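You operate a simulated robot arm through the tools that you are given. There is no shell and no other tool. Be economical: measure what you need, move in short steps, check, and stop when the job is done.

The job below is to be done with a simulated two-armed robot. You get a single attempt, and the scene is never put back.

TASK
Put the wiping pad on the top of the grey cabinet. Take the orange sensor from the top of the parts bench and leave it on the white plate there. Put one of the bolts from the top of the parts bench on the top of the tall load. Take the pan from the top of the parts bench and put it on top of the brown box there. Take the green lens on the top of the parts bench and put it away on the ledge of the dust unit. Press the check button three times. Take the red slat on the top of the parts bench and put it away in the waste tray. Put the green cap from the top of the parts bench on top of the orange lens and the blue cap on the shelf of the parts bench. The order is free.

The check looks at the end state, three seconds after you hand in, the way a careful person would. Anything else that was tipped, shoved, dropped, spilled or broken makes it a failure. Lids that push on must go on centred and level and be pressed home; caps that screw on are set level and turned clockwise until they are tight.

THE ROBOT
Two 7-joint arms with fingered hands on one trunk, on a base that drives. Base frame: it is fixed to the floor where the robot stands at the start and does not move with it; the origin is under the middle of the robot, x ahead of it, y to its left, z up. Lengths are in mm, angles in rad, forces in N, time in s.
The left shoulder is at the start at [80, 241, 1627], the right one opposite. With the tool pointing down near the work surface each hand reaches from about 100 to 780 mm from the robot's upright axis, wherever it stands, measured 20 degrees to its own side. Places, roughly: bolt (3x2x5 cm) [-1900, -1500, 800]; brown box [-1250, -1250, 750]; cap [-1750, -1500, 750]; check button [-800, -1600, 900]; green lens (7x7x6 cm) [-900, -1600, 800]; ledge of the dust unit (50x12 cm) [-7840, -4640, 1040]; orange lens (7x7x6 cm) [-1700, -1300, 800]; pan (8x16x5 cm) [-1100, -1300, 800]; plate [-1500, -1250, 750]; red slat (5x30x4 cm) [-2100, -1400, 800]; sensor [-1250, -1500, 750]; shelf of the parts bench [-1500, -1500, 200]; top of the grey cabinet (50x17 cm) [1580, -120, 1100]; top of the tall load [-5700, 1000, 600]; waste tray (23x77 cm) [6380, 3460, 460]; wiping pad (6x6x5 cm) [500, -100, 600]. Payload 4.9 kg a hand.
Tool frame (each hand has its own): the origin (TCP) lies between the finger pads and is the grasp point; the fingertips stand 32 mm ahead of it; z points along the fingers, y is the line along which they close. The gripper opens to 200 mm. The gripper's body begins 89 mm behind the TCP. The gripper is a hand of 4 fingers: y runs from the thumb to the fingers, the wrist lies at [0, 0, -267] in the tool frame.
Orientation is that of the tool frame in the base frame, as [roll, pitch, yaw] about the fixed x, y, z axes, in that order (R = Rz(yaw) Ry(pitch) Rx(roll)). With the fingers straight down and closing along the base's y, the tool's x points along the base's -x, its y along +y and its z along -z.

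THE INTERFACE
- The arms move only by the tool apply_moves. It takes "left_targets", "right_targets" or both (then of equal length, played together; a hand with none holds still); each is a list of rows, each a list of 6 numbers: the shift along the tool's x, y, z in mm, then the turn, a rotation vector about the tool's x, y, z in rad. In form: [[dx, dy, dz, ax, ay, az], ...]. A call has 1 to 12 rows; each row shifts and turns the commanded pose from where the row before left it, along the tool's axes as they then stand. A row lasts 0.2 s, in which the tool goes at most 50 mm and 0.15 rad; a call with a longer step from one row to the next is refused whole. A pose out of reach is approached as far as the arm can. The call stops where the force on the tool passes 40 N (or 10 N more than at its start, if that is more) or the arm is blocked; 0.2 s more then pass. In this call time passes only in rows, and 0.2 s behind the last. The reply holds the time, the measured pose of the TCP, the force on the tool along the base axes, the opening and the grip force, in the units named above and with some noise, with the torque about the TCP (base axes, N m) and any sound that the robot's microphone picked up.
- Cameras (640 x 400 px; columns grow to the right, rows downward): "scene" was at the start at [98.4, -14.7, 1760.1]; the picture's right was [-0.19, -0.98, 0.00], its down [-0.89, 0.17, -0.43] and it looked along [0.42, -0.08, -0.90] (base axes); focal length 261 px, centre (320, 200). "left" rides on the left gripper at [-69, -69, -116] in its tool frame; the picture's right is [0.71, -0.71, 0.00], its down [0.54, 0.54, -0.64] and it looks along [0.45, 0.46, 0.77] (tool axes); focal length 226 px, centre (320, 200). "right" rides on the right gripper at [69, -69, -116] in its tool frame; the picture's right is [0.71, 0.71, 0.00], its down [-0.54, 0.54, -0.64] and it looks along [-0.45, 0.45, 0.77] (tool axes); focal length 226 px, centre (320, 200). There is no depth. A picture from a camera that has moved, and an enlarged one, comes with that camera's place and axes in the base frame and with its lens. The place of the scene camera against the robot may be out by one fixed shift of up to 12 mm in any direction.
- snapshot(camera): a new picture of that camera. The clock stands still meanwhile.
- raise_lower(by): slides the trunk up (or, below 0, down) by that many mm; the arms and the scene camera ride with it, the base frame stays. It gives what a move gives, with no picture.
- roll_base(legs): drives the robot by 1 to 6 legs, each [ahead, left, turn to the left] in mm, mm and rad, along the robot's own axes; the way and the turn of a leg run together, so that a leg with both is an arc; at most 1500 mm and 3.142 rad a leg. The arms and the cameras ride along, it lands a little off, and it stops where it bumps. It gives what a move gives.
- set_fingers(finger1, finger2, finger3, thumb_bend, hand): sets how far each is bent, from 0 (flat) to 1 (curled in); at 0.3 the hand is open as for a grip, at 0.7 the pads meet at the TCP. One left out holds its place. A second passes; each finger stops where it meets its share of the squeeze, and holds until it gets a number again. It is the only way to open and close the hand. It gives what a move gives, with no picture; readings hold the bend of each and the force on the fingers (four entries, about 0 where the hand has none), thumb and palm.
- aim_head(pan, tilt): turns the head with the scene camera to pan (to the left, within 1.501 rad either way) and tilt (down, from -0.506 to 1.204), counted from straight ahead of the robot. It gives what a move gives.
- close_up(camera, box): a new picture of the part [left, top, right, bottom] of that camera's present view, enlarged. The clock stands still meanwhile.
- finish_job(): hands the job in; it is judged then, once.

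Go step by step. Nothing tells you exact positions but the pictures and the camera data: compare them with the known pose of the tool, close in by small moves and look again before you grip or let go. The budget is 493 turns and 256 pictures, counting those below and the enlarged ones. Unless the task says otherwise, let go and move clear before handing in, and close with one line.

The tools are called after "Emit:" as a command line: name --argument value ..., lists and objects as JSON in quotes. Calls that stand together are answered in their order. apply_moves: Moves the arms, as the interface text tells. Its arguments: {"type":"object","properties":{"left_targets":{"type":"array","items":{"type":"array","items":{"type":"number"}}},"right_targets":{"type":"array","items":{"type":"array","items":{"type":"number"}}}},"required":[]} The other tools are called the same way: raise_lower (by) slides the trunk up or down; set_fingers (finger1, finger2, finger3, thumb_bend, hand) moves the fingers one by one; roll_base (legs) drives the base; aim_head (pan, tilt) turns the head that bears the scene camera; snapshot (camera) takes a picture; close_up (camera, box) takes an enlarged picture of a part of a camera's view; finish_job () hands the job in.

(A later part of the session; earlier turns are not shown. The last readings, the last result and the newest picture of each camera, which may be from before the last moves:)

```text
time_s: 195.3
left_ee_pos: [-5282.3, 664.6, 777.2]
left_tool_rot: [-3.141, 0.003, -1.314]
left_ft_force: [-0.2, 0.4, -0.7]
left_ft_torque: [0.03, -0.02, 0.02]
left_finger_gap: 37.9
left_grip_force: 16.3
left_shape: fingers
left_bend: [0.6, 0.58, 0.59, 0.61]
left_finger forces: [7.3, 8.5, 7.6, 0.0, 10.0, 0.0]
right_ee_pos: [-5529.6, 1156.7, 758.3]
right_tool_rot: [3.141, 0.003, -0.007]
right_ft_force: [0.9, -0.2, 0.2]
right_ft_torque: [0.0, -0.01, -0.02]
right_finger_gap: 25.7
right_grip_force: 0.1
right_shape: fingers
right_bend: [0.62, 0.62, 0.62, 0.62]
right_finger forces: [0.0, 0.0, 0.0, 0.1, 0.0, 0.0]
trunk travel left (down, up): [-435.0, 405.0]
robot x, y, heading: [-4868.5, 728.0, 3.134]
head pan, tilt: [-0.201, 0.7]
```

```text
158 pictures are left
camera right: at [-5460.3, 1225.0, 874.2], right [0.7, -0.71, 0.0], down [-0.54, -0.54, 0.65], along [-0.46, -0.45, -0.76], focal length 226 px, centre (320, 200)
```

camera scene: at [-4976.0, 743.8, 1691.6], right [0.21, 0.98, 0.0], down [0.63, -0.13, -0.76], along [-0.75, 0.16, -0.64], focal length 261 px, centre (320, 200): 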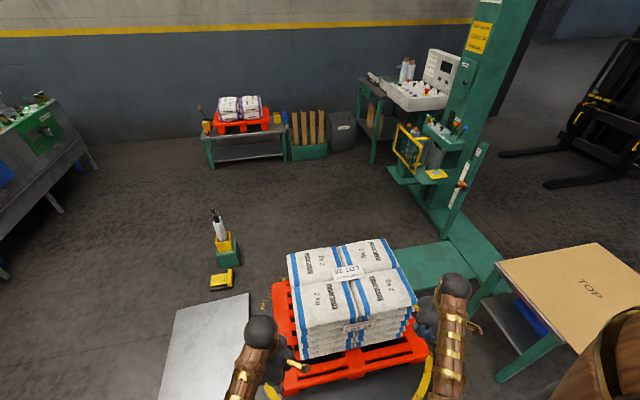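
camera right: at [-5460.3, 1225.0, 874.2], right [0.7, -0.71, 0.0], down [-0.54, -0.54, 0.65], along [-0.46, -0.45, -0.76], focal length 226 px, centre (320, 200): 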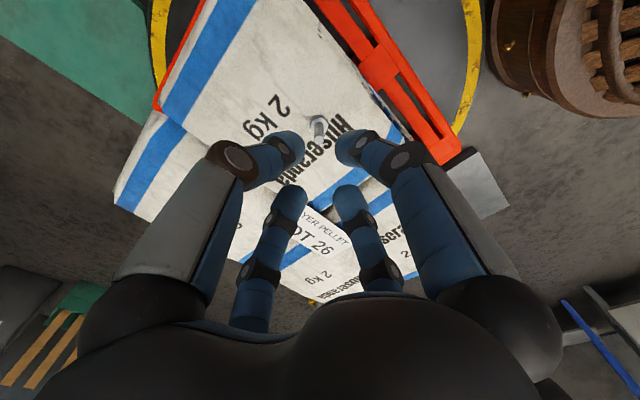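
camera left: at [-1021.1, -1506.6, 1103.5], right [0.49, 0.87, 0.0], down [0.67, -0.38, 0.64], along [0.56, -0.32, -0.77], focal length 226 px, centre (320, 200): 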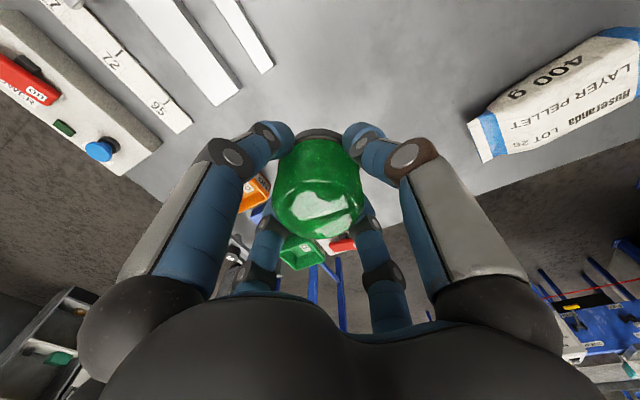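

The bolt stands on the bag. Retract the hand, raise, and look toward the dust unit.

Emit:
apply_moves --right_targets '[[0, 0, -40, 0, 0, 0], [45, -5, 0, 0, 0, 0], [45, -5, 0, 0, 0, 0], [45, -5, 0, 0, 0, 0], [45, -5, 0, 0, 0, 0], [45, -5, 0, 0, 0, 0]]'

Emit:
close_up --camera "scene" --box '[260, 210, 460, 370]'

Emit:
roll_base --legs '[[-400, 0, 0], [0, 1050, 0]]'

Emit:
raise_lower --by 250

Emit:
aim_head --pan 0.5 --tilt 0.35

Emit:
snapshot --camera "scene"

```text
time_s: 196.7
left_ee_pos: [-5282.9, 663.9, 776.6]
left_tool_rot: [-3.141, 0.002, -1.314]
left_ft_force: [-0.9, -0.6, -1.4]
left_ft_torque: [-0.01, 0.01, -0.03]
left_finger_gap: 38.3
left_grip_force: 17.0
left_shape: fingers
left_bend: [0.6, 0.58, 0.59, 0.61]
left_finger forces: [7.2, 8.4, 7.6, 0.0, 9.9, 0.0]
right_ee_pos: [-5304.7, 1178.7, 797.3]
right_tool_rot: [-3.14, 0.006, -0.006]
right_ft_force: [-0.2, -0.3, -0.5]
right_ft_torque: [0.01, 0.01, 0.01]
right_finger_gap: 26.1
right_grip_force: 0.1
right_shape: fingers
right_bend: [0.62, 0.62, 0.62, 0.62]
right_finger forces: [0.1, 0.1, 0.1, 0.1, 0.0, 0.0]
trunk travel left (down, up): [-435.0, 405.0]
robot x, y, heading: [-4870.2, 729.8, 3.132]
head pan, tilt: [-0.201, 0.7]
```

```text
2.50 times, centred on (360, 290) of scene
camera zoom: at [-4974.2, 743.4, 1691.8], right [0.21, 0.98, 0.0], down [0.63, -0.13, -0.77], along [-0.75, 0.16, -0.64], focal length 653 px, centre (220, -25)
```

zoom: 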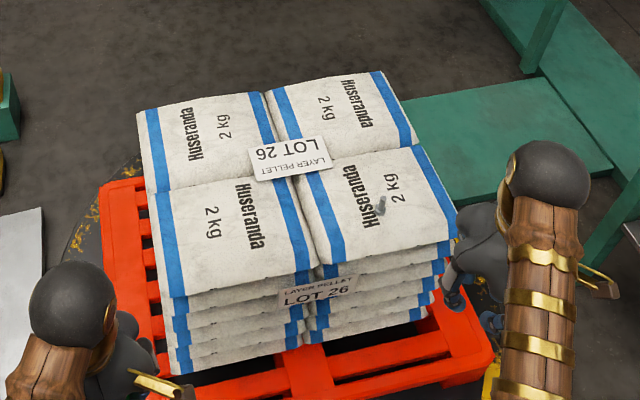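

```text
time_s: 204.2
left_ee_pos: [-4883.6, -388.6, 777.3]
left_tool_rot: [-3.141, -0.002, -1.307]
left_ft_force: [-0.7, -0.1, -1.1]
left_ft_torque: [0.03, 0.02, -0.02]
left_finger_gap: 38.1
left_grip_force: 15.9
left_shape: fingers
left_bend: [0.6, 0.58, 0.59, 0.61]
left_finger forces: [7.2, 8.5, 7.6, 0.0, 9.9, 0.1]
right_ee_pos: [-4910.7, 126.6, 794.8]
right_tool_rot: [-3.141, 0.003, 0.0]
right_ft_force: [0.9, -0.3, -0.5]
right_ft_torque: [-0.02, 0.0, 0.01]
right_finger_gap: 25.6
right_grip_force: 0.0
right_shape: fingers
right_bend: [0.62, 0.62, 0.62, 0.62]
right_finger forces: [0.0, 0.1, 0.1, 0.0, 0.0, 0.0]
trunk travel left (down, up): [-435.0, 405.0]
robot x, y, heading: [-4471.1, -323.9, -3.14]
head pan, tilt: [-0.201, 0.7]
```

```text
time_s: 206.8
left_ee_pos: [-4883.1, -389.2, 1026.7]
left_tool_rot: [-3.142, -0.001, -1.306]
left_ft_force: [0.2, -0.3, -1.4]
left_ft_torque: [-0.01, 0.02, 0.01]
left_finger_gap: 38.2
left_grip_force: 16.9
left_shape: fingers
left_bend: [0.6, 0.58, 0.59, 0.61]
left_finger forces: [7.2, 8.5, 7.6, 0.0, 9.9, 0.0]
right_ee_pos: [-4910.1, 126.1, 1046.2]
right_tool_rot: [-3.141, 0.002, 0.001]
right_ft_force: [-0.2, -0.1, 0.9]
right_ft_torque: [-0.01, 0.01, 0.0]
right_finger_gap: 25.5
right_grip_force: 0.1
right_shape: fingers
right_bend: [0.62, 0.62, 0.62, 0.62]
right_finger forces: [0.0, 0.0, 0.0, 0.1, 0.1, 0.0]
trunk travel left (down, up): [-685.0, 155.0]
robot x, y, heading: [-4469.1, -319.8, -3.144]
head pan, tilt: [-0.201, 0.7]
```

```text
time_s: 207.8
left_ee_pos: [-4881.9, -388.8, 1027.0]
left_tool_rot: [3.139, 0.0, -1.307]
left_ft_force: [-0.1, 1.0, -2.3]
left_ft_torque: [-0.07, 0.0, 0.01]
left_finger_gap: 38.0
left_grip_force: 16.5
left_shape: fingers
left_bend: [0.6, 0.58, 0.59, 0.61]
left_finger forces: [7.2, 8.5, 7.7, 0.1, 9.9, 0.1]
right_ee_pos: [-4910.1, 126.1, 1046.3]
right_tool_rot: [-3.141, 0.004, -0.001]
right_ft_force: [-0.8, 0.4, -0.6]
right_ft_torque: [-0.01, 0.04, -0.03]
right_finger_gap: 25.8
right_grip_force: 0.1
right_shape: fingers
right_bend: [0.62, 0.62, 0.62, 0.62]
right_finger forces: [0.1, 0.1, 0.0, 0.0, 0.0, 0.0]
trunk travel left (down, up): [-685.0, 155.0]
robot x, y, heading: [-4470.3, -324.4, -3.145]
head pan, tilt: [0.499, 0.351]
```

```text
156 pictures are left
camera scene: at [-4575.8, -369.4, 1972.9], right [-0.48, 0.88, 0.0], down [0.3, 0.16, -0.94], along [-0.82, -0.45, -0.34], focal length 261 px, centre (320, 200)
```

scene: 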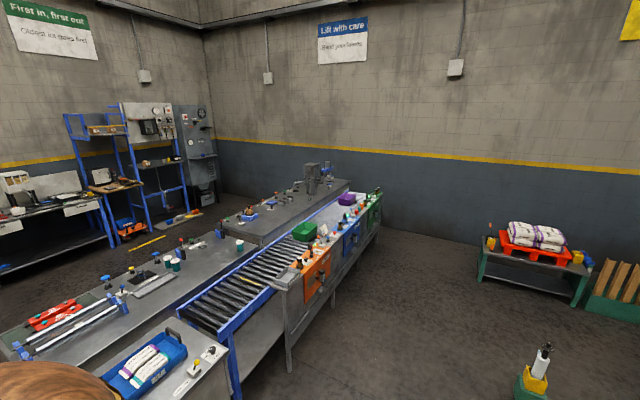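

The dust unit is the grey one in the far left corner. I look left for the passage between tables.

Emit:
aim_head --pan 1.1 --tilt 0.5

Emit:
snapshot --camera "scene"

Emit:
aim_head --pan 1.5 --tilt 0.5

Emit:
snapshot --camera "scene"

```text
time_s: 208.8
left_ee_pos: [-4884.0, -389.2, 1026.5]
left_tool_rot: [3.14, 0.001, -1.308]
left_ft_force: [0.0, 0.2, -2.0]
left_ft_torque: [0.01, 0.01, 0.05]
left_finger_gap: 37.9
left_grip_force: 16.1
left_shape: fingers
left_bend: [0.6, 0.58, 0.59, 0.61]
left_finger forces: [7.3, 8.5, 7.6, 0.1, 9.9, 0.0]
right_ee_pos: [-4910.5, 125.9, 1046.9]
right_tool_rot: [-3.141, 0.003, 0.0]
right_ft_force: [-0.2, 0.5, -0.3]
right_ft_torque: [0.01, 0.02, -0.01]
right_finger_gap: 25.9
right_grip_force: 0.2
right_shape: fingers
right_bend: [0.62, 0.62, 0.62, 0.62]
right_finger forces: [0.0, 0.0, 0.1, 0.0, 0.0, 0.1]
trunk travel left (down, up): [-685.0, 155.0]
robot x, y, heading: [-4472.8, -321.6, -3.141]
head pan, tilt: [1.1, 0.499]
```

```text
155 pictures are left
camera scene: at [-4535.4, -405.9, 1959.3], right [-0.89, 0.45, 0.0], down [0.22, 0.43, -0.88], along [-0.4, -0.78, -0.48], focal length 261 px, centre (320, 200)
```

scene: 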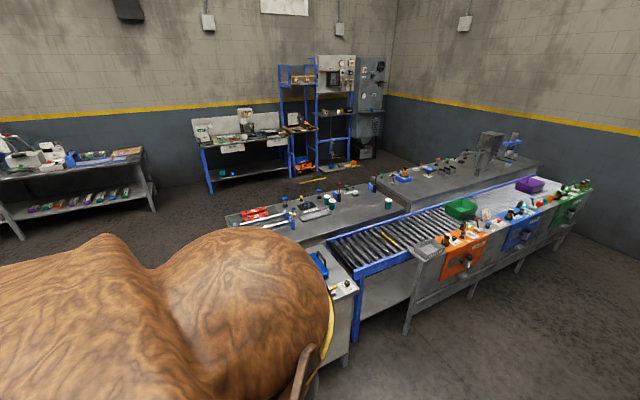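

```text
time_s: 209.7
left_ee_pos: [-4885.3, -388.1, 1027.1]
left_tool_rot: [3.141, -0.001, -1.306]
left_ft_force: [-0.7, 1.5, -1.7]
left_ft_torque: [-0.01, 0.0, 0.02]
left_finger_gap: 38.0
left_grip_force: 16.4
left_shape: fingers
left_bend: [0.6, 0.58, 0.59, 0.61]
left_finger forces: [7.2, 8.5, 7.6, 0.0, 10.0, 0.2]
right_ee_pos: [-4909.8, 126.1, 1046.3]
right_tool_rot: [-3.141, 0.003, 0.001]
right_ft_force: [0.5, 0.7, -1.0]
right_ft_torque: [0.0, -0.03, -0.01]
right_finger_gap: 25.8
right_grip_force: 0.1
right_shape: fingers
right_bend: [0.62, 0.62, 0.62, 0.62]
right_finger forces: [0.0, 0.1, 0.0, 0.0, 0.0, 0.0]
trunk travel left (down, up): [-685.0, 155.0]
robot x, y, heading: [-4470.2, -320.5, -3.14]
head pan, tilt: [1.499, 0.499]
```

```text
154 pictures are left
camera scene: at [-4500.6, -415.7, 1959.3], right [-1.0, 0.07, 0.0], down [0.03, 0.48, -0.88], along [-0.06, -0.88, -0.48], focal length 261 px, centre (320, 200)
```

scene: 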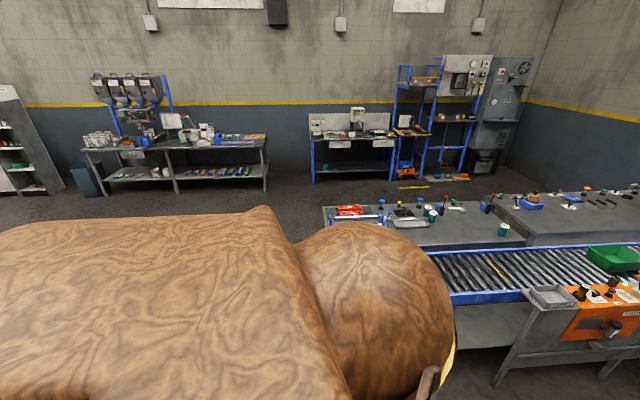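

The passage between the second bench and the long tables is about 1.1 m wide; I'll go through it facing the far wall.

Emit:
roll_base --legs '[[-390, 0, 0], [0, 0, 1.571]]'

Emit:
aim_head --pan 0 --tilt 0.6

Emit:
snapshot --camera "scene"

```text
time_s: 215.9
left_ee_pos: [-4029.6, -735.2, 1027.1]
left_tool_rot: [3.141, 0.001, 0.238]
left_ft_force: [0.4, -0.2, -1.6]
left_ft_torque: [-0.01, -0.01, -0.03]
left_finger_gap: 37.7
left_grip_force: 15.8
left_shape: fingers
left_bend: [0.6, 0.58, 0.59, 0.61]
left_finger forces: [7.2, 8.3, 7.4, 0.0, 9.6, 0.0]
right_ee_pos: [-4545.6, -749.7, 1046.8]
right_tool_rot: [3.14, 0.005, 1.545]
right_ft_force: [-0.3, -0.2, 0.1]
right_ft_torque: [0.0, 0.04, 0.0]
right_finger_gap: 26.0
right_grip_force: 0.1
right_shape: fingers
right_bend: [0.62, 0.62, 0.62, 0.62]
right_finger forces: [0.0, 0.0, 0.0, 0.0, 0.1, 0.1]
trunk travel left (down, up): [-685.0, 155.0]
robot x, y, heading: [-4085.1, -322.3, -1.599]
head pan, tilt: [1.499, 0.499]
```

```text
time_s: 217.5
left_ee_pos: [-4029.7, -735.1, 1027.1]
left_tool_rot: [3.141, 0.001, 0.238]
left_ft_force: [-0.2, -0.1, -1.5]
left_ft_torque: [-0.03, -0.02, 0.01]
left_finger_gap: 37.7
left_grip_force: 16.6
left_shape: fingers
left_bend: [0.6, 0.58, 0.59, 0.61]
left_finger forces: [7.2, 8.3, 7.4, 0.0, 9.6, 0.0]
right_ee_pos: [-4544.8, -747.7, 1047.1]
right_tool_rot: [-3.14, 0.003, 1.545]
right_ft_force: [0.6, 0.0, -0.5]
right_ft_torque: [0.02, 0.0, 0.0]
right_finger_gap: 25.9
right_grip_force: 0.0
right_shape: fingers
right_bend: [0.62, 0.62, 0.62, 0.62]
right_finger forces: [0.0, 0.0, 0.0, 0.0, 0.0, 0.0]
trunk travel left (down, up): [-685.0, 155.0]
robot x, y, heading: [-4082.9, -323.0, -1.598]
head pan, tilt: [0.0, 0.6]
```

```text
153 pictures are left
camera scene: at [-4080.4, -443.2, 1950.2], right [-1.0, 0.03, 0.0], down [0.01, 0.56, -0.82], along [-0.02, -0.82, -0.57], focal length 261 px, centre (320, 200)
```

scene: 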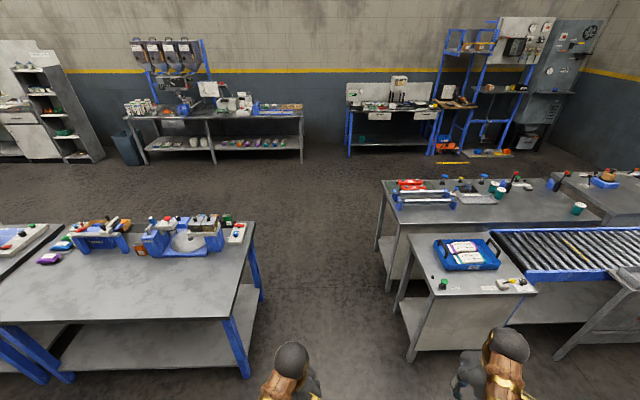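

Emit:
roll_base --legs '[[0, -85, 0.028], [1500, 0, 0]]'

Emit:
roll_base --legs '[[1400, 0, 0]]'

Emit:
aim_head --pan -1.0 --tilt 0.4

Emit:
snapshot --camera "scene"

```text
time_s: 225.5
left_ee_pos: [-4097.3, -2214.1, 1026.9]
left_tool_rot: [-3.141, 0.0, 0.269]
left_ft_force: [-0.5, 0.1, -1.6]
left_ft_torque: [0.0, -0.02, 0.0]
left_finger_gap: 37.7
left_grip_force: 16.4
left_shape: fingers
left_bend: [0.6, 0.58, 0.59, 0.61]
left_finger forces: [7.2, 8.3, 7.6, 0.1, 9.7, 0.0]
right_ee_pos: [-4611.0, -2242.4, 1046.7]
right_tool_rot: [3.141, 0.005, 1.575]
right_ft_force: [-0.4, 0.5, -0.3]
right_ft_torque: [0.01, 0.0, 0.01]
right_finger_gap: 25.7
right_grip_force: 0.0
right_shape: fingers
right_bend: [0.62, 0.62, 0.62, 0.62]
right_finger forces: [0.0, 0.1, 0.1, 0.0, 0.0, 0.0]
trunk travel left (down, up): [-685.0, 155.0]
robot x, y, heading: [-4164.7, -1803.2, -1.566]
head pan, tilt: [0.0, 0.6]
```

```text
time_s: 232.5
left_ee_pos: [-4058.7, -3596.9, 1027.2]
left_tool_rot: [3.14, 0.0, 0.296]
left_ft_force: [0.4, 0.0, -1.9]
left_ft_torque: [-0.03, 0.0, 0.0]
left_finger_gap: 37.7
left_grip_force: 16.4
left_shape: fingers
left_bend: [0.6, 0.58, 0.59, 0.61]
left_finger forces: [7.2, 8.3, 7.5, 0.1, 9.6, 0.1]
right_ee_pos: [-4572.6, -3641.8, 1046.6]
right_tool_rot: [3.141, 0.005, 1.605]
right_ft_force: [0.3, 0.1, -0.2]
right_ft_torque: [0.02, 0.02, -0.01]
right_finger_gap: 25.8
right_grip_force: 0.1
right_shape: fingers
right_bend: [0.62, 0.62, 0.62, 0.62]
right_finger forces: [0.0, 0.0, 0.0, 0.1, 0.0, 0.1]
trunk travel left (down, up): [-685.0, 155.0]
robot x, y, heading: [-4139.8, -3186.6, -1.537]
head pan, tilt: [0.0, 0.6]
```

```text
time_s: 233.7
left_ee_pos: [-4058.6, -3596.2, 1028.2]
left_tool_rot: [3.14, -0.001, 0.297]
left_ft_force: [0.7, -0.4, -1.3]
left_ft_torque: [0.01, -0.01, 0.03]
left_finger_gap: 37.6
left_grip_force: 16.5
left_shape: fingers
left_bend: [0.6, 0.58, 0.59, 0.61]
left_finger forces: [7.2, 8.4, 7.5, 0.1, 9.7, 0.0]
right_ee_pos: [-4572.2, -3640.7, 1046.6]
right_tool_rot: [3.141, 0.004, 1.603]
right_ft_force: [-0.1, -0.5, 0.3]
right_ft_torque: [-0.01, 0.0, 0.01]
right_finger_gap: 25.9
right_grip_force: 0.1
right_shape: fingers
right_bend: [0.62, 0.62, 0.62, 0.62]
right_finger forces: [0.1, 0.1, 0.0, 0.0, 0.0, 0.1]
trunk travel left (down, up): [-685.0, 155.0]
robot x, y, heading: [-4138.7, -3188.4, -1.537]
head pan, tilt: [-1.0, 0.4]
```

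```text
152 pictures are left
camera scene: at [-4206.0, -3273.8, 1968.4], right [-0.57, 0.82, 0.0], down [0.32, 0.22, -0.92], along [-0.76, -0.52, -0.39], focal length 261 px, centre (320, 200)
```

scene: 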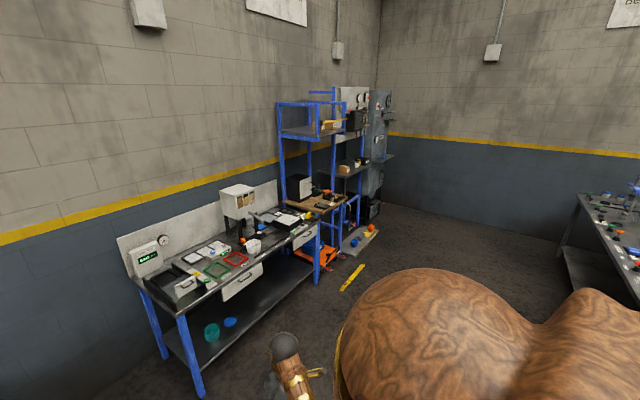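

The ledge is on the grey unit in the corner. I strafe right along the aisle, facing the wall.

Emit:
roll_base --legs '[[0, 0, -0.034], [0, -1200, 0], [0, -1000, 0]]'

Emit:
aim_head --pan -0.8 --tilt 0.4

Emit:
snapshot --camera "scene"

```text
time_s: 244.9
left_ee_pos: [-6252.9, -3582.9, 1027.5]
left_tool_rot: [-3.141, 0.002, 0.26]
left_ft_force: [0.5, 0.8, -1.5]
left_ft_torque: [0.03, 0.01, -0.01]
left_finger_gap: 37.8
left_grip_force: 16.2
left_shape: fingers
left_bend: [0.6, 0.58, 0.59, 0.61]
left_finger forces: [7.1, 8.3, 7.5, 0.1, 9.4, 0.0]
right_ee_pos: [-6767.4, -3608.2, 1047.2]
right_tool_rot: [3.141, 0.004, 1.57]
right_ft_force: [-0.1, 0.1, -0.3]
right_ft_torque: [-0.02, -0.01, -0.02]
right_finger_gap: 25.6
right_grip_force: 0.1
right_shape: fingers
right_bend: [0.62, 0.62, 0.62, 0.62]
right_finger forces: [0.1, 0.0, 0.0, 0.0, 0.0, 0.0]
trunk travel left (down, up): [-685.0, 155.0]
robot x, y, heading: [-6319.1, -3169.5, -1.573]
head pan, tilt: [-1.0, 0.4]
```

```text
time_s: 245.6
left_ee_pos: [-6253.2, -3582.8, 1027.2]
left_tool_rot: [3.141, 0.0, 0.26]
left_ft_force: [-0.7, 0.4, -0.7]
left_ft_torque: [0.03, -0.03, -0.02]
left_finger_gap: 37.8
left_grip_force: 16.8
left_shape: fingers
left_bend: [0.6, 0.58, 0.59, 0.61]
left_finger forces: [7.2, 8.3, 7.4, 0.0, 9.7, 0.0]
right_ee_pos: [-6768.2, -3608.2, 1046.7]
right_tool_rot: [3.141, 0.004, 1.57]
right_ft_force: [0.2, 0.2, -0.7]
right_ft_torque: [-0.01, -0.01, -0.02]
right_finger_gap: 25.8
right_grip_force: 0.0
right_shape: fingers
right_bend: [0.62, 0.62, 0.62, 0.62]
right_finger forces: [0.0, 0.1, 0.0, 0.0, 0.0, 0.0]
trunk travel left (down, up): [-685.0, 155.0]
robot x, y, heading: [-6316.9, -3165.3, -1.574]
head pan, tilt: [-0.799, 0.4]
```

```text
151 pictures are left
camera scene: at [-6377.8, -3268.4, 1968.4], right [-0.69, 0.72, 0.0], down [0.28, 0.27, -0.92], along [-0.66, -0.64, -0.39], focal length 261 px, centre (320, 200)
```

scene: 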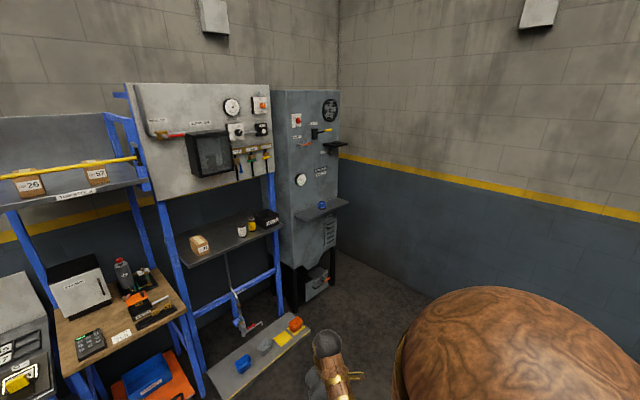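

Emit:
close_up --camera "scene" --box '[270, 130, 370, 230]'

Emit:
roll_base --legs '[[0, -1000, 0], [0, -480, 0]]'

Emit:
aim_head --pan 0 --tilt 0.6

Emit:
snapshot --camera "scene"

```text
4.00 times, centred on (320, 180) of scene
camera zoom: at [-6377.8, -3268.4, 1968.4], right [-0.69, 0.72, 0.0], down [0.28, 0.27, -0.92], along [-0.66, -0.64, -0.39], focal length 1044 px, centre (320, 280)
```

zoom: 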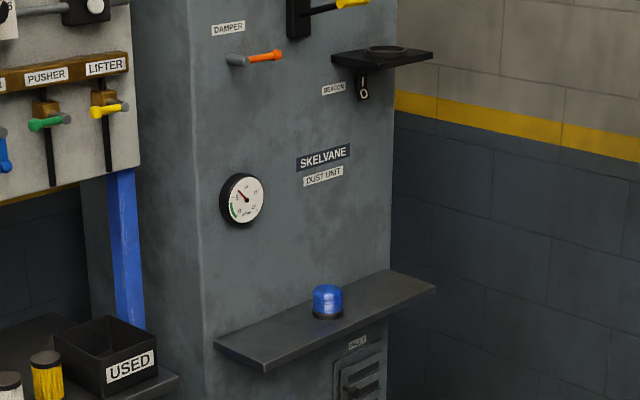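

```text
time_s: 253.4
left_ee_pos: [-7758.2, -3572.3, 1026.9]
left_tool_rot: [-3.14, 0.002, 0.253]
left_ft_force: [0.0, 0.7, -1.2]
left_ft_torque: [0.04, 0.04, 0.01]
left_finger_gap: 37.8
left_grip_force: 16.2
left_shape: fingers
left_bend: [0.6, 0.58, 0.59, 0.61]
left_finger forces: [7.2, 8.4, 7.5, 0.0, 9.6, 0.0]
right_ee_pos: [-8273.7, -3592.7, 1047.4]
right_tool_rot: [3.141, 0.004, 1.558]
right_ft_force: [0.0, 0.3, -0.7]
right_ft_torque: [0.01, 0.02, -0.02]
right_finger_gap: 25.9
right_grip_force: 0.1
right_shape: fingers
right_bend: [0.62, 0.62, 0.62, 0.62]
right_finger forces: [0.1, 0.0, 0.0, 0.1, 0.0, 0.0]
trunk travel left (down, up): [-685.0, 155.0]
robot x, y, heading: [-7820.6, -3158.9, -1.58]
head pan, tilt: [-0.799, 0.4]
```

```text
time_s: 254.5
left_ee_pos: [-7759.7, -3571.9, 1025.9]
left_tool_rot: [3.141, 0.0, 0.253]
left_ft_force: [0.8, 0.3, -1.1]
left_ft_torque: [0.01, 0.01, 0.01]
left_finger_gap: 37.6
left_grip_force: 15.6
left_shape: fingers
left_bend: [0.6, 0.58, 0.59, 0.61]
left_finger forces: [7.2, 8.2, 7.5, 0.0, 9.5, 0.0]
right_ee_pos: [-8274.3, -3594.1, 1046.7]
right_tool_rot: [-3.14, 0.004, 1.558]
right_ft_force: [0.1, 0.5, 1.2]
right_ft_torque: [0.02, 0.03, 0.0]
right_finger_gap: 25.8
right_grip_force: 0.1
right_shape: fingers
right_bend: [0.62, 0.62, 0.62, 0.62]
right_finger forces: [0.1, 0.0, 0.0, 0.1, 0.0, 0.1]
trunk travel left (down, up): [-685.0, 155.0]
robot x, y, heading: [-7821.6, -3159.6, -1.586]
head pan, tilt: [0.0, 0.6]
```

```text
149 pictures are left
camera scene: at [-7815.2, -3281.2, 1950.2], right [-1.0, 0.01, 0.0], down [0.01, 0.56, -0.83], along [-0.01, -0.83, -0.56], focal length 261 px, centre (320, 200)
```

scene: 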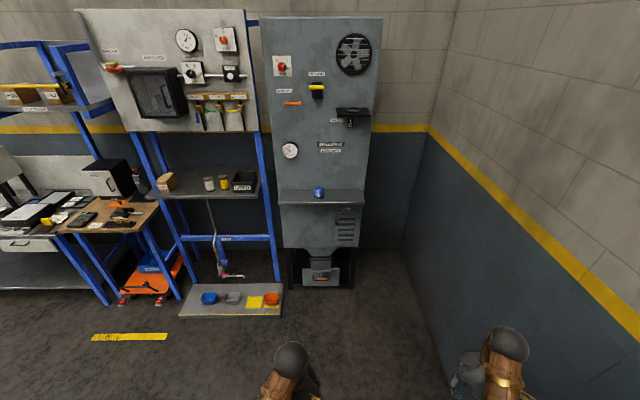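

This is the dust unit, with a blue lens mid-ledge. I'll raise the trunk, turn the hand diagonal and tilt it slightly so the palm clears the unit's face, then approach.

Emit:
raise_lower --by 120

Emit:
apply_moves --left_targets '[[0, 0, 0, 0, 0, -0.133], [0, 0, 0, 0, 0, -0.133], [0, 0, 0, 0, 0, -0.133], [0, 0, 0, 0, 0, -0.133], [0, 0, 0, -0.085, -0.085, 0]]'

Emit:
roll_base --legs '[[700, 0, 0.015]]'

Emit:
snapshot --camera "left"

Emit:
snapshot --camera "scene"

```text
time_s: 256.0
left_ee_pos: [-7760.2, -3572.8, 1146.8]
left_tool_rot: [-3.141, 0.001, 0.253]
left_ft_force: [0.6, -0.4, -1.5]
left_ft_torque: [-0.02, -0.03, 0.0]
left_finger_gap: 37.5
left_grip_force: 16.3
left_shape: fingers
left_bend: [0.6, 0.58, 0.59, 0.61]
left_finger forces: [7.2, 8.3, 7.5, 0.1, 9.4, 0.1]
right_ee_pos: [-8274.9, -3593.7, 1167.4]
right_tool_rot: [3.14, 0.003, 1.56]
right_ft_force: [0.3, -0.1, 0.3]
right_ft_torque: [-0.03, -0.03, -0.01]
right_finger_gap: 26.0
right_grip_force: 0.1
right_shape: fingers
right_bend: [0.62, 0.62, 0.62, 0.62]
right_finger forces: [0.0, 0.1, 0.1, 0.1, 0.0, 0.1]
trunk travel left (down, up): [-805.0, 35.0]
robot x, y, heading: [-7822.8, -3158.3, -1.582]
head pan, tilt: [0.0, 0.6]
```

```text
time_s: 257.2
left_ee_pos: [-7759.6, -3571.6, 1146.7]
left_tool_rot: [3.056, 0.088, 0.782]
left_ft_force: [0.2, 0.2, -0.7]
left_ft_torque: [0.01, -0.02, -0.02]
left_finger_gap: 37.5
left_grip_force: 16.7
left_shape: fingers
left_bend: [0.6, 0.58, 0.59, 0.61]
left_finger forces: [7.2, 8.3, 7.6, 0.1, 9.7, 0.1]
right_ee_pos: [-8275.2, -3590.8, 1167.1]
right_tool_rot: [-3.141, 0.006, 1.56]
right_ft_force: [-0.4, 0.2, 1.2]
right_ft_torque: [-0.04, 0.0, 0.04]
right_finger_gap: 25.9
right_grip_force: 0.0
right_shape: fingers
right_bend: [0.62, 0.62, 0.62, 0.62]
right_finger forces: [0.0, 0.1, 0.0, 0.0, 0.0, 0.1]
trunk travel left (down, up): [-805.0, 35.0]
robot x, y, heading: [-7821.5, -3160.1, -1.58]
head pan, tilt: [0.0, 0.6]
```

```text
time_s: 261.1
left_ee_pos: [-7762.1, -4280.2, 1146.9]
left_tool_rot: [3.057, 0.085, 0.789]
left_ft_force: [-0.1, -0.4, -1.5]
left_ft_torque: [0.01, 0.03, -0.02]
left_finger_gap: 37.6
left_grip_force: 16.6
left_shape: fingers
left_bend: [0.6, 0.58, 0.59, 0.61]
left_finger forces: [7.3, 8.3, 7.7, 0.0, 9.6, 0.1]
right_ee_pos: [-8274.3, -4306.3, 1166.0]
right_tool_rot: [3.14, 0.006, 1.57]
right_ft_force: [-0.4, -0.2, 0.2]
right_ft_torque: [-0.03, -0.03, -0.01]
right_finger_gap: 25.9
right_grip_force: 0.1
right_shape: fingers
right_bend: [0.62, 0.62, 0.62, 0.62]
right_finger forces: [0.1, 0.0, 0.0, 0.0, 0.1, 0.0]
trunk travel left (down, up): [-805.0, 35.0]
robot x, y, heading: [-7826.7, -3872.4, -1.574]
head pan, tilt: [0.0, 0.6]
```

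```text
148 pictures are left
camera left: at [-7859.1, -4267.7, 1263.7], right [-0.01, 0.99, -0.12], down [0.77, 0.08, 0.64], along [0.64, -0.09, -0.76], focal length 226 px, centre (320, 200)
```

left: 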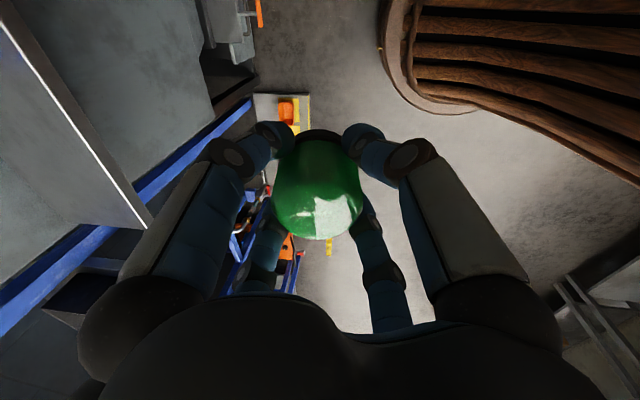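

```text
147 pictures are left
camera scene: at [-7819.7, -3988.9, 2070.4], right [-1.0, 0.0, 0.0], down [0.0, 0.56, -0.83], along [0.0, -0.83, -0.56], focal length 261 px, centre (320, 200)
```

scene: 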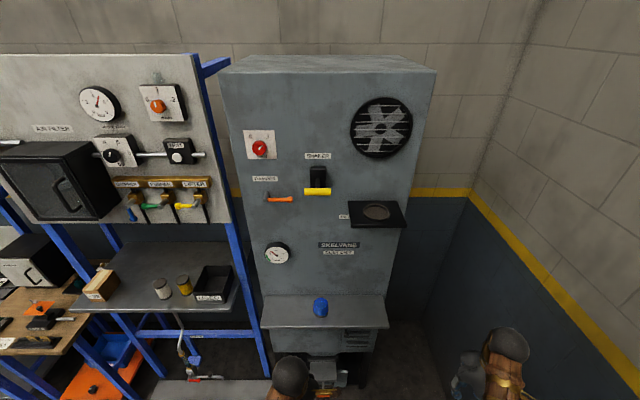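

Emit:
roll_base --legs '[[100, 0, 0]]'

Emit:
apply_moves --left_targets '[[-19, 37, 4.8, 0, 0, 0], [-19, 37, 4.8, 0, 0, 0], [-19, 37, 4.8, 0, 0, 0], [-19, 37, 4.8, 0, 0, 0]]'

Emit:
snapshot --camera "left"

Emit:
close_up --camera "scene" --box '[220, 220, 420, 380]'

```text
time_s: 262.2
left_ee_pos: [-7761.7, -4371.9, 1149.8]
left_tool_rot: [3.054, 0.089, 0.787]
left_ft_force: [0.2, 0.7, -0.5]
left_ft_torque: [-0.11, 0.0, -0.02]
left_finger_gap: 37.6
left_grip_force: 16.1
left_shape: fingers
left_bend: [0.6, 0.58, 0.59, 0.61]
left_finger forces: [7.2, 8.4, 7.6, 0.0, 9.6, 0.0]
right_ee_pos: [-8277.1, -4396.3, 1169.6]
right_tool_rot: [3.141, 0.01, 1.567]
right_ft_force: [-0.8, 0.4, 0.2]
right_ft_torque: [-0.11, -0.03, -0.01]
right_finger_gap: 25.9
right_grip_force: 0.1
right_shape: fingers
right_bend: [0.62, 0.62, 0.62, 0.62]
right_finger forces: [0.0, 0.0, 0.0, 0.0, 0.0, 0.0]
trunk travel left (down, up): [-805.0, 35.0]
robot x, y, heading: [-7827.2, -3965.9, -1.58]
head pan, tilt: [0.0, 0.6]
```

```text
time_s: 263.2
left_ee_pos: [-7709.6, -4544.9, 1145.5]
left_tool_rot: [3.062, 0.08, 0.787]
left_ft_force: [0.2, -0.6, -1.1]
left_ft_torque: [0.02, 0.0, 0.0]
left_finger_gap: 37.1
left_grip_force: 16.3
left_shape: fingers
left_bend: [0.6, 0.58, 0.59, 0.61]
left_finger forces: [7.2, 8.3, 7.6, 0.0, 9.8, 0.0]
right_ee_pos: [-8278.0, -4409.0, 1166.2]
right_tool_rot: [-3.141, 0.001, 1.567]
right_ft_force: [-0.2, -0.3, 0.5]
right_ft_torque: [0.05, -0.02, 0.0]
right_finger_gap: 25.9
right_grip_force: 0.1
right_shape: fingers
right_bend: [0.62, 0.62, 0.62, 0.62]
right_finger forces: [0.0, 0.1, 0.0, 0.1, 0.0, 0.0]
trunk travel left (down, up): [-805.0, 35.0]
robot x, y, heading: [-7829.4, -3969.3, -1.578]
head pan, tilt: [0.0, 0.6]
```

```text
146 pictures are left
camera left: at [-7807.7, -4532.7, 1261.0], right [-0.01, 0.99, -0.11], down [0.77, 0.08, 0.64], along [0.64, -0.08, -0.76], focal length 226 px, centre (320, 200)
```

left: 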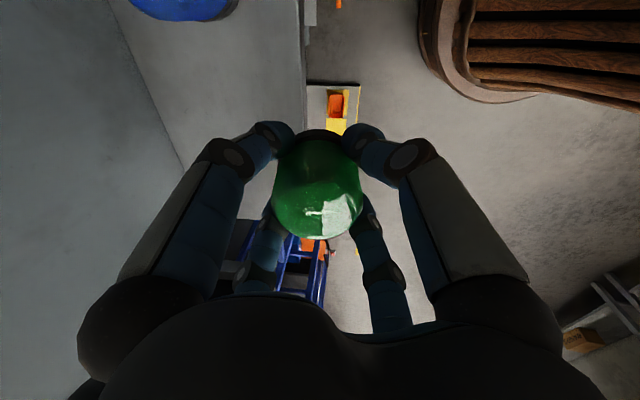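

```text
2.50 times, centred on (320, 300) of scene
camera zoom: at [-7819.9, -4098.2, 2069.7], right [-1.0, 0.0, 0.0], down [0.0, 0.57, -0.82], along [0.0, -0.82, -0.57], focal length 653 px, centre (320, -50)
```

zoom: 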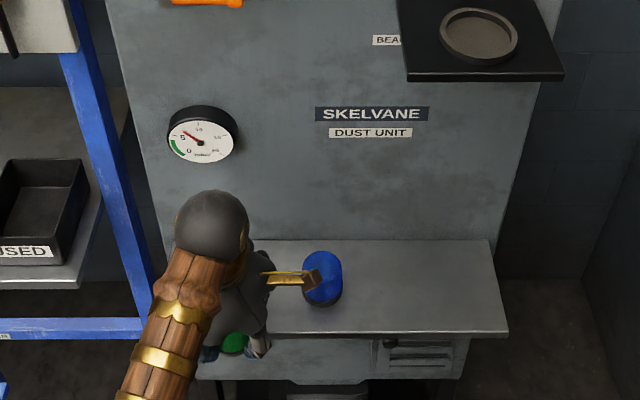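

Emit:
apply_moves --left_targets '[[-23.5, 41, 5, 0, 0, 0], [-23.5, 41, 5, 0, 0, 0]]'

Emit:
snapshot --camera "left"

Emit:
close_up --camera "scene" --box '[220, 220, 420, 380]'

```text
time_s: 263.8
left_ee_pos: [-7684.9, -4636.5, 1142.6]
left_tool_rot: [3.061, 0.079, 0.789]
left_ft_force: [0.3, -0.5, -1.7]
left_ft_torque: [0.06, 0.03, 0.01]
left_finger_gap: 37.3
left_grip_force: 16.0
left_shape: fingers
left_bend: [0.6, 0.58, 0.59, 0.61]
left_finger forces: [7.1, 8.3, 7.5, 0.1, 9.7, 0.0]
right_ee_pos: [-8276.0, -4409.8, 1164.8]
right_tool_rot: [3.141, 0.0, 1.567]
right_ft_force: [-0.2, -1.0, -0.1]
right_ft_torque: [0.06, -0.03, 0.03]
right_finger_gap: 25.9
right_grip_force: 0.0
right_shape: fingers
right_bend: [0.62, 0.62, 0.62, 0.62]
right_finger forces: [0.0, 0.0, 0.0, 0.1, 0.0, 0.0]
trunk travel left (down, up): [-805.0, 35.0]
robot x, y, heading: [-7826.0, -3968.6, -1.572]
head pan, tilt: [0.0, 0.6]
```

```text
144 pictures are left
camera left: at [-7781.7, -4624.9, 1258.7], right [-0.01, 0.99, -0.11], down [0.77, 0.08, 0.64], along [0.64, -0.08, -0.76], focal length 226 px, centre (320, 200)
```

left: 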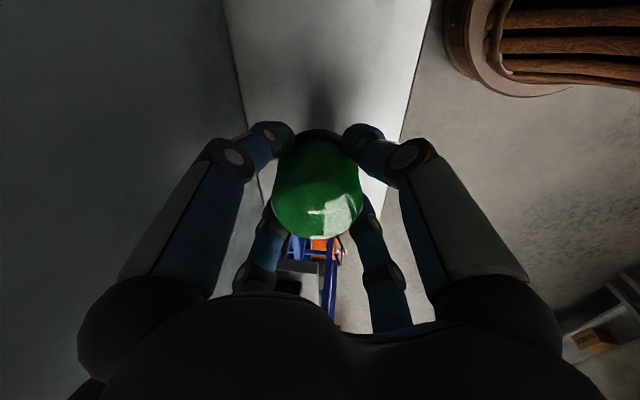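

```text
2.50 times, centred on (320, 300) of scene
camera zoom: at [-7819.5, -4098.6, 2069.6], right [-1.0, 0.0, 0.0], down [0.0, 0.57, -0.82], along [0.0, -0.82, -0.57], focal length 653 px, centre (320, -50)
```

zoom: 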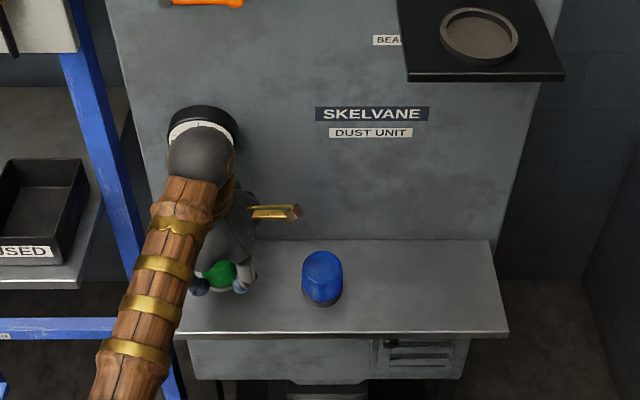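

Emit:
apply_moves --left_targets '[[2, -2, 23.8, 0, 0, 0], [2, -2, 23.8, 0, 0, 0], [0.4, -0.4, 4, 0, 0, 0], [0.4, -0.4, 4, 0, 0, 0]]'

Emit:
apply_moves --left_targets '[[0.3, -0.3, 3, 0, 0, 0], [0.3, -0.3, 3, 0, 0, 0]]'

```text
time_s: 264.8
left_ee_pos: [-7686.4, -4629.7, 1095.5]
left_tool_rot: [3.054, 0.09, 0.786]
left_ft_force: [-0.9, -2.1, 27.5]
left_ft_torque: [0.51, -0.25, 0.05]
left_finger_gap: 37.8
left_grip_force: 27.6
left_shape: fingers
left_bend: [0.59, 0.57, 0.59, 0.61]
left_finger forces: [8.8, 10.9, 21.7, 0.0, 13.3, 0.1]
right_ee_pos: [-8278.8, -4402.6, 1168.3]
right_tool_rot: [3.141, 0.004, 1.566]
right_ft_force: [-0.3, 0.5, 0.5]
right_ft_torque: [-0.03, 0.0, 0.02]
right_finger_gap: 26.1
right_grip_force: 0.1
right_shape: fingers
right_bend: [0.62, 0.62, 0.62, 0.62]
right_finger forces: [0.0, 0.1, 0.0, 0.1, 0.0, 0.1]
trunk travel left (down, up): [-805.0, 35.0]
robot x, y, heading: [-7831.5, -3964.0, -1.581]
head pan, tilt: [0.0, 0.6]
```

```text
time_s: 265.2
left_ee_pos: [-7686.3, -4631.3, 1096.0]
left_tool_rot: [3.054, 0.091, 0.788]
left_ft_force: [0.3, 5.9, 23.4]
left_ft_torque: [0.94, -0.31, 0.04]
left_finger_gap: 37.2
left_grip_force: 25.1
left_shape: fingers
left_bend: [0.6, 0.58, 0.59, 0.61]
left_finger forces: [6.6, 8.3, 21.1, 0.0, 14.6, 0.0]
right_ee_pos: [-8276.9, -4402.8, 1167.1]
right_tool_rot: [3.14, 0.007, 1.566]
right_ft_force: [0.3, -0.4, 0.3]
right_ft_torque: [0.0, 0.01, -0.01]
right_finger_gap: 26.2
right_grip_force: 0.1
right_shape: fingers
right_bend: [0.62, 0.62, 0.62, 0.62]
right_finger forces: [0.0, 0.0, 0.0, 0.1, 0.0, 0.0]
trunk travel left (down, up): [-805.0, 35.0]
robot x, y, heading: [-7826.1, -3965.9, -1.571]
head pan, tilt: [0.0, 0.6]
stopped in row 1 (left hand): the force on the tool passed its limit at 45 N (the readings are from after the stop); the commanded pose is now the measured one
```

Contact with the ledge. Relieve and release.

Emit:
apply_moves --left_targets '[[-0.2, 0.2, -2, 0.03, 0.03, 0]]'

Emit:
set_fingers --hand "left" --finger1 0.55 --finger2 0.55 --finger3 0.55 --thumb_bend 0.55

Emit:
snapshot --camera "left"

```text
time_s: 265.6
left_ee_pos: [-7685.5, -4633.4, 1094.8]
left_tool_rot: [3.083, 0.057, 0.789]
left_ft_force: [-0.6, 2.6, 15.7]
left_ft_torque: [0.09, -0.07, -0.07]
left_finger_gap: 36.8
left_grip_force: 19.8
left_shape: fingers
left_bend: [0.6, 0.58, 0.59, 0.61]
left_finger forces: [7.9, 9.5, 9.8, 0.0, 12.6, 0.0]
right_ee_pos: [-8277.0, -4405.1, 1166.5]
right_tool_rot: [3.139, 0.005, 1.567]
right_ft_force: [1.2, -0.1, -0.2]
right_ft_torque: [-0.04, 0.01, -0.01]
right_finger_gap: 25.8
right_grip_force: 0.1
right_shape: fingers
right_bend: [0.62, 0.62, 0.62, 0.62]
right_finger forces: [0.1, 0.1, 0.0, 0.0, 0.0, 0.1]
trunk travel left (down, up): [-805.0, 35.0]
robot x, y, heading: [-7833.0, -3968.1, -1.579]
head pan, tilt: [0.0, 0.6]
```

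```text
time_s: 266.6
left_ee_pos: [-7684.9, -4632.9, 1093.9]
left_tool_rot: [3.085, 0.056, 0.788]
left_ft_force: [-0.3, -0.9, 4.6]
left_ft_torque: [0.07, 0.01, -0.03]
left_finger_gap: 49.5
left_grip_force: 1.5
left_shape: fingers
left_bend: [0.55, 0.55, 0.56, 0.55]
left_finger forces: [0.0, 0.1, 1.7, 0.1, 2.2, 0.0]
right_ee_pos: [-8278.1, -4404.9, 1166.9]
right_tool_rot: [3.14, 0.003, 1.568]
right_ft_force: [0.4, -1.0, -0.5]
right_ft_torque: [0.02, -0.03, 0.02]
right_finger_gap: 26.0
right_grip_force: 0.1
right_shape: fingers
right_bend: [0.62, 0.62, 0.62, 0.62]
right_finger forces: [0.1, 0.0, 0.0, 0.1, 0.1, 0.0]
trunk travel left (down, up): [-805.0, 35.0]
robot x, y, heading: [-7827.4, -3967.7, -1.575]
head pan, tilt: [0.0, 0.6]
```

```text
142 pictures are left
camera left: at [-7782.2, -4624.8, 1211.8], right [-0.01, 1.0, -0.08], down [0.77, 0.06, 0.64], along [0.64, -0.06, -0.76], focal length 226 px, centre (320, 200)
```

left: 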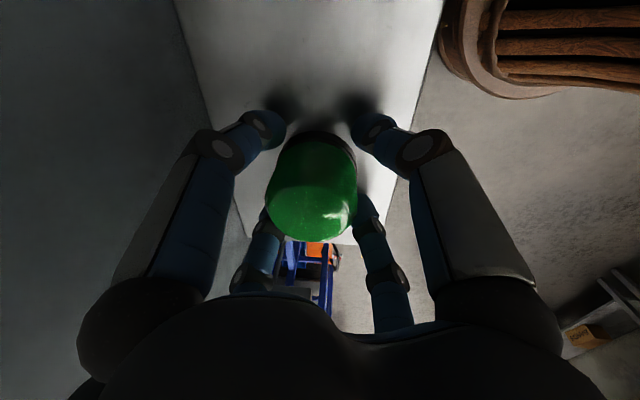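

Emit:
apply_moves --left_targets '[[0, 0, -15, 0, 0, 0], [-1, 1, -35, 0, 0, 0], [-1, 1, -40, 0, 0, 0]]'

Emit:
snapshot --camera "left"

```text
time_s: 267.4
left_ee_pos: [-7685.5, -4627.9, 1183.3]
left_tool_rot: [3.086, 0.057, 0.79]
left_ft_force: [-0.2, 0.0, -1.1]
left_ft_torque: [-0.06, -0.01, 0.01]
left_finger_gap: 50.8
left_grip_force: 0.0
left_shape: fingers
left_bend: [0.55, 0.55, 0.55, 0.55]
left_finger forces: [0.0, 0.0, 0.0, 0.0, 0.0, 0.0]
right_ee_pos: [-8278.2, -4405.5, 1165.5]
right_tool_rot: [3.141, 0.005, 1.566]
right_ft_force: [-0.3, -0.4, -0.2]
right_ft_torque: [0.0, -0.02, -0.02]
right_finger_gap: 26.1
right_grip_force: 0.1
right_shape: fingers
right_bend: [0.62, 0.62, 0.62, 0.62]
right_finger forces: [0.1, 0.0, 0.0, 0.0, 0.1, 0.0]
trunk travel left (down, up): [-805.0, 35.0]
robot x, y, heading: [-7824.0, -3965.7, -1.577]
head pan, tilt: [0.0, 0.6]
```

```text
141 pictures are left
camera left: at [-7782.5, -4619.9, 1300.8], right [-0.01, 1.0, -0.08], down [0.77, 0.05, 0.64], along [0.64, -0.06, -0.76], focal length 226 px, centre (320, 200)
```

left: 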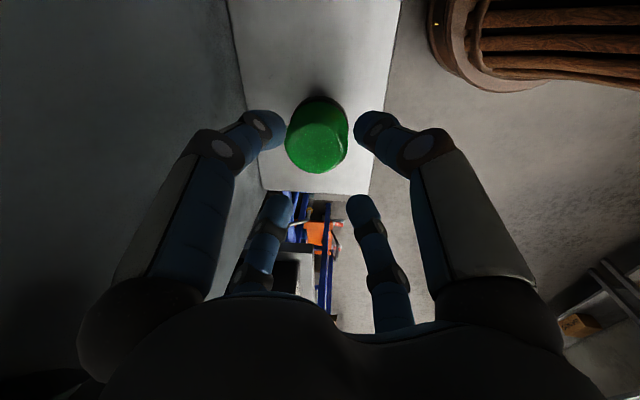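

The green lens stands on the ledge. Retract and drive back for the slat.

Emit:
apply_moves --left_targets '[[34, -34, -5, 0, 0, 0], [34, -34, -5, 0, 0, 0], [34, -34, -5, 0, 0, 0], [34, -34, -5, 0, 0, 0], [34, -34, 0, 0, 0, 0], [0, 0, 0, 0.055, 0.055, 0], [0, 0, 0, 0, 0, -0.13], [0, 0, 0, 0, 0, -0.13], [0, 0, 0, 0, 0, -0.13], [0, 0, 0, 0, 0, -0.13], [0, 0, 0, 0, 0, -0.13], [0, 0, 0, 0, 0, -0.13]]'

Emit:
snapshot --camera "scene"

Emit:
roll_base --legs '[[-800, 0, 0], [0, 1400, 0], [0, 1400, 0]]'

```text
time_s: 270.0
left_ee_pos: [-7685.7, -4386.0, 1184.8]
left_tool_rot: [3.14, 0.003, 1.571]
left_ft_force: [-0.5, -0.1, 0.3]
left_ft_torque: [0.02, 0.04, -0.02]
left_finger_gap: 50.8
left_grip_force: 0.1
left_shape: fingers
left_bend: [0.55, 0.55, 0.55, 0.55]
left_finger forces: [0.0, 0.1, 0.0, 0.0, 0.1, 0.0]
right_ee_pos: [-8275.8, -4404.6, 1166.3]
right_tool_rot: [3.14, 0.005, 1.567]
right_ft_force: [1.1, -0.2, 0.2]
right_ft_torque: [-0.03, -0.01, 0.01]
right_finger_gap: 25.8
right_grip_force: 0.0
right_shape: fingers
right_bend: [0.62, 0.62, 0.62, 0.62]
right_finger forces: [0.1, 0.1, 0.0, 0.1, 0.1, 0.1]
trunk travel left (down, up): [-805.0, 35.0]
robot x, y, heading: [-7826.8, -3973.2, -1.574]
head pan, tilt: [0.0, 0.6]
```

```text
140 pictures are left
camera scene: at [-7820.1, -4088.7, 2070.3], right [-1.0, 0.0, 0.0], down [0.0, 0.56, -0.83], along [0.0, -0.83, -0.56], focal length 261 px, centre (320, 200)
```

scene: 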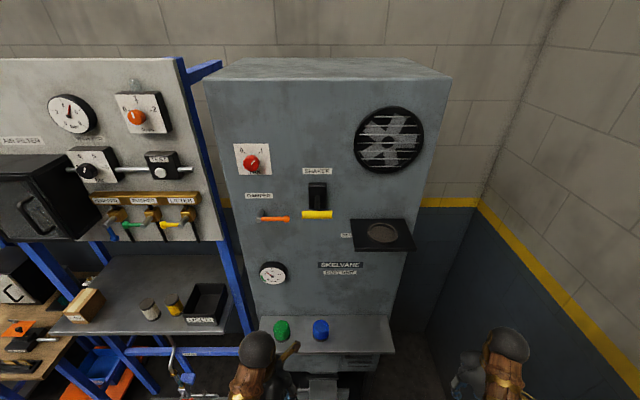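

```text
time_s: 287.2
left_ee_pos: [-4935.8, -3580.6, 1185.9]
left_tool_rot: [-3.141, 0.004, 1.571]
left_ft_force: [0.3, -0.7, -0.4]
left_ft_torque: [0.05, -0.02, -0.01]
left_finger_gap: 50.7
left_grip_force: 0.0
left_shape: fingers
left_bend: [0.55, 0.55, 0.55, 0.55]
left_finger forces: [0.0, 0.1, 0.0, 0.0, 0.0, 0.0]
right_ee_pos: [-5526.9, -3599.7, 1165.9]
right_tool_rot: [3.14, 0.003, 1.566]
right_ft_force: [0.0, -0.4, 0.8]
right_ft_torque: [0.01, -0.06, -0.02]
right_finger_gap: 26.1
right_grip_force: 0.1
right_shape: fingers
right_bend: [0.62, 0.62, 0.62, 0.62]
right_finger forces: [0.1, 0.0, 0.1, 0.1, 0.1, 0.0]
trunk travel left (down, up): [-805.0, 35.0]
robot x, y, heading: [-5077.2, -3161.0, -1.583]
head pan, tilt: [0.0, 0.6]
```

Back through the passage in reverse.

Emit:
roll_base --legs '[[0, 905, 0.012], [-1450, 0, 0], [-1400, 0, 0]]'

Emit:
aim_head --pan 0.9 --tilt 0.6

Emit:
snapshot --camera "scene"

```text
time_s: 305.6
left_ee_pos: [-4052.0, -698.9, 1184.9]
left_tool_rot: [-3.141, 0.0, 1.593]
left_ft_force: [-0.1, -0.3, 0.0]
left_ft_torque: [0.01, -0.04, -0.03]
left_finger_gap: 51.0
left_grip_force: 0.1
left_shape: fingers
left_bend: [0.55, 0.55, 0.55, 0.55]
left_finger forces: [0.1, 0.0, 0.1, 0.1, 0.0, 0.0]
right_ee_pos: [-4644.5, -729.6, 1166.6]
right_tool_rot: [3.141, 0.003, 1.588]
right_ft_force: [0.1, -0.3, -1.2]
right_ft_torque: [0.02, -0.02, 0.01]
right_finger_gap: 26.1
right_grip_force: 0.1
right_shape: fingers
right_bend: [0.62, 0.62, 0.62, 0.62]
right_finger forces: [0.0, 0.1, 0.0, 0.1, 0.0, 0.1]
trunk travel left (down, up): [-805.0, 35.0]
robot x, y, heading: [-4207.3, -278.4, -1.556]
head pan, tilt: [0.0, 0.6]
```

```text
time_s: 306.8
left_ee_pos: [-4054.0, -698.2, 1185.5]
left_tool_rot: [3.141, 0.002, 1.592]
left_ft_force: [-0.4, 0.3, 0.1]
left_ft_torque: [0.0, 0.01, -0.02]
left_finger_gap: 50.8
left_grip_force: 0.1
left_shape: fingers
left_bend: [0.55, 0.55, 0.55, 0.55]
left_finger forces: [0.1, 0.0, 0.0, 0.1, 0.0, 0.1]
right_ee_pos: [-4643.3, -728.9, 1167.0]
right_tool_rot: [3.14, 0.004, 1.588]
right_ft_force: [-1.1, -0.2, 0.2]
right_ft_torque: [-0.02, -0.03, 0.0]
right_finger_gap: 26.2
right_grip_force: 0.0
right_shape: fingers
right_bend: [0.62, 0.62, 0.62, 0.62]
right_finger forces: [0.0, 0.0, 0.0, 0.0, 0.0, 0.0]
trunk travel left (down, up): [-805.0, 35.0]
robot x, y, heading: [-4203.0, -283.0, -1.55]
head pan, tilt: [0.901, 0.6]
```

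```text
139 pictures are left
camera scene: at [-4125.0, -369.4, 2070.2], right [-0.61, -0.79, 0.0], down [-0.45, 0.34, -0.82], along [0.66, -0.5, -0.57], focal length 261 px, centre (320, 200)
```

scene: 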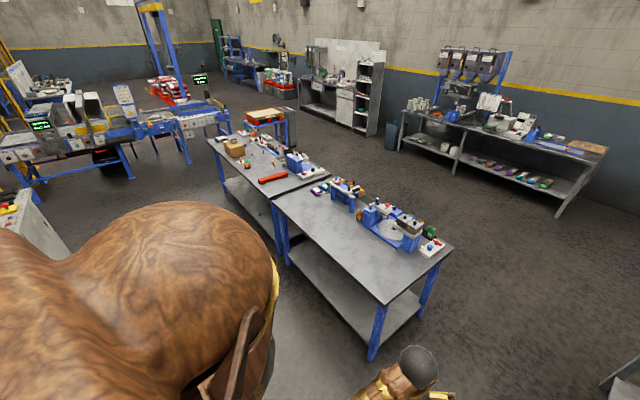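

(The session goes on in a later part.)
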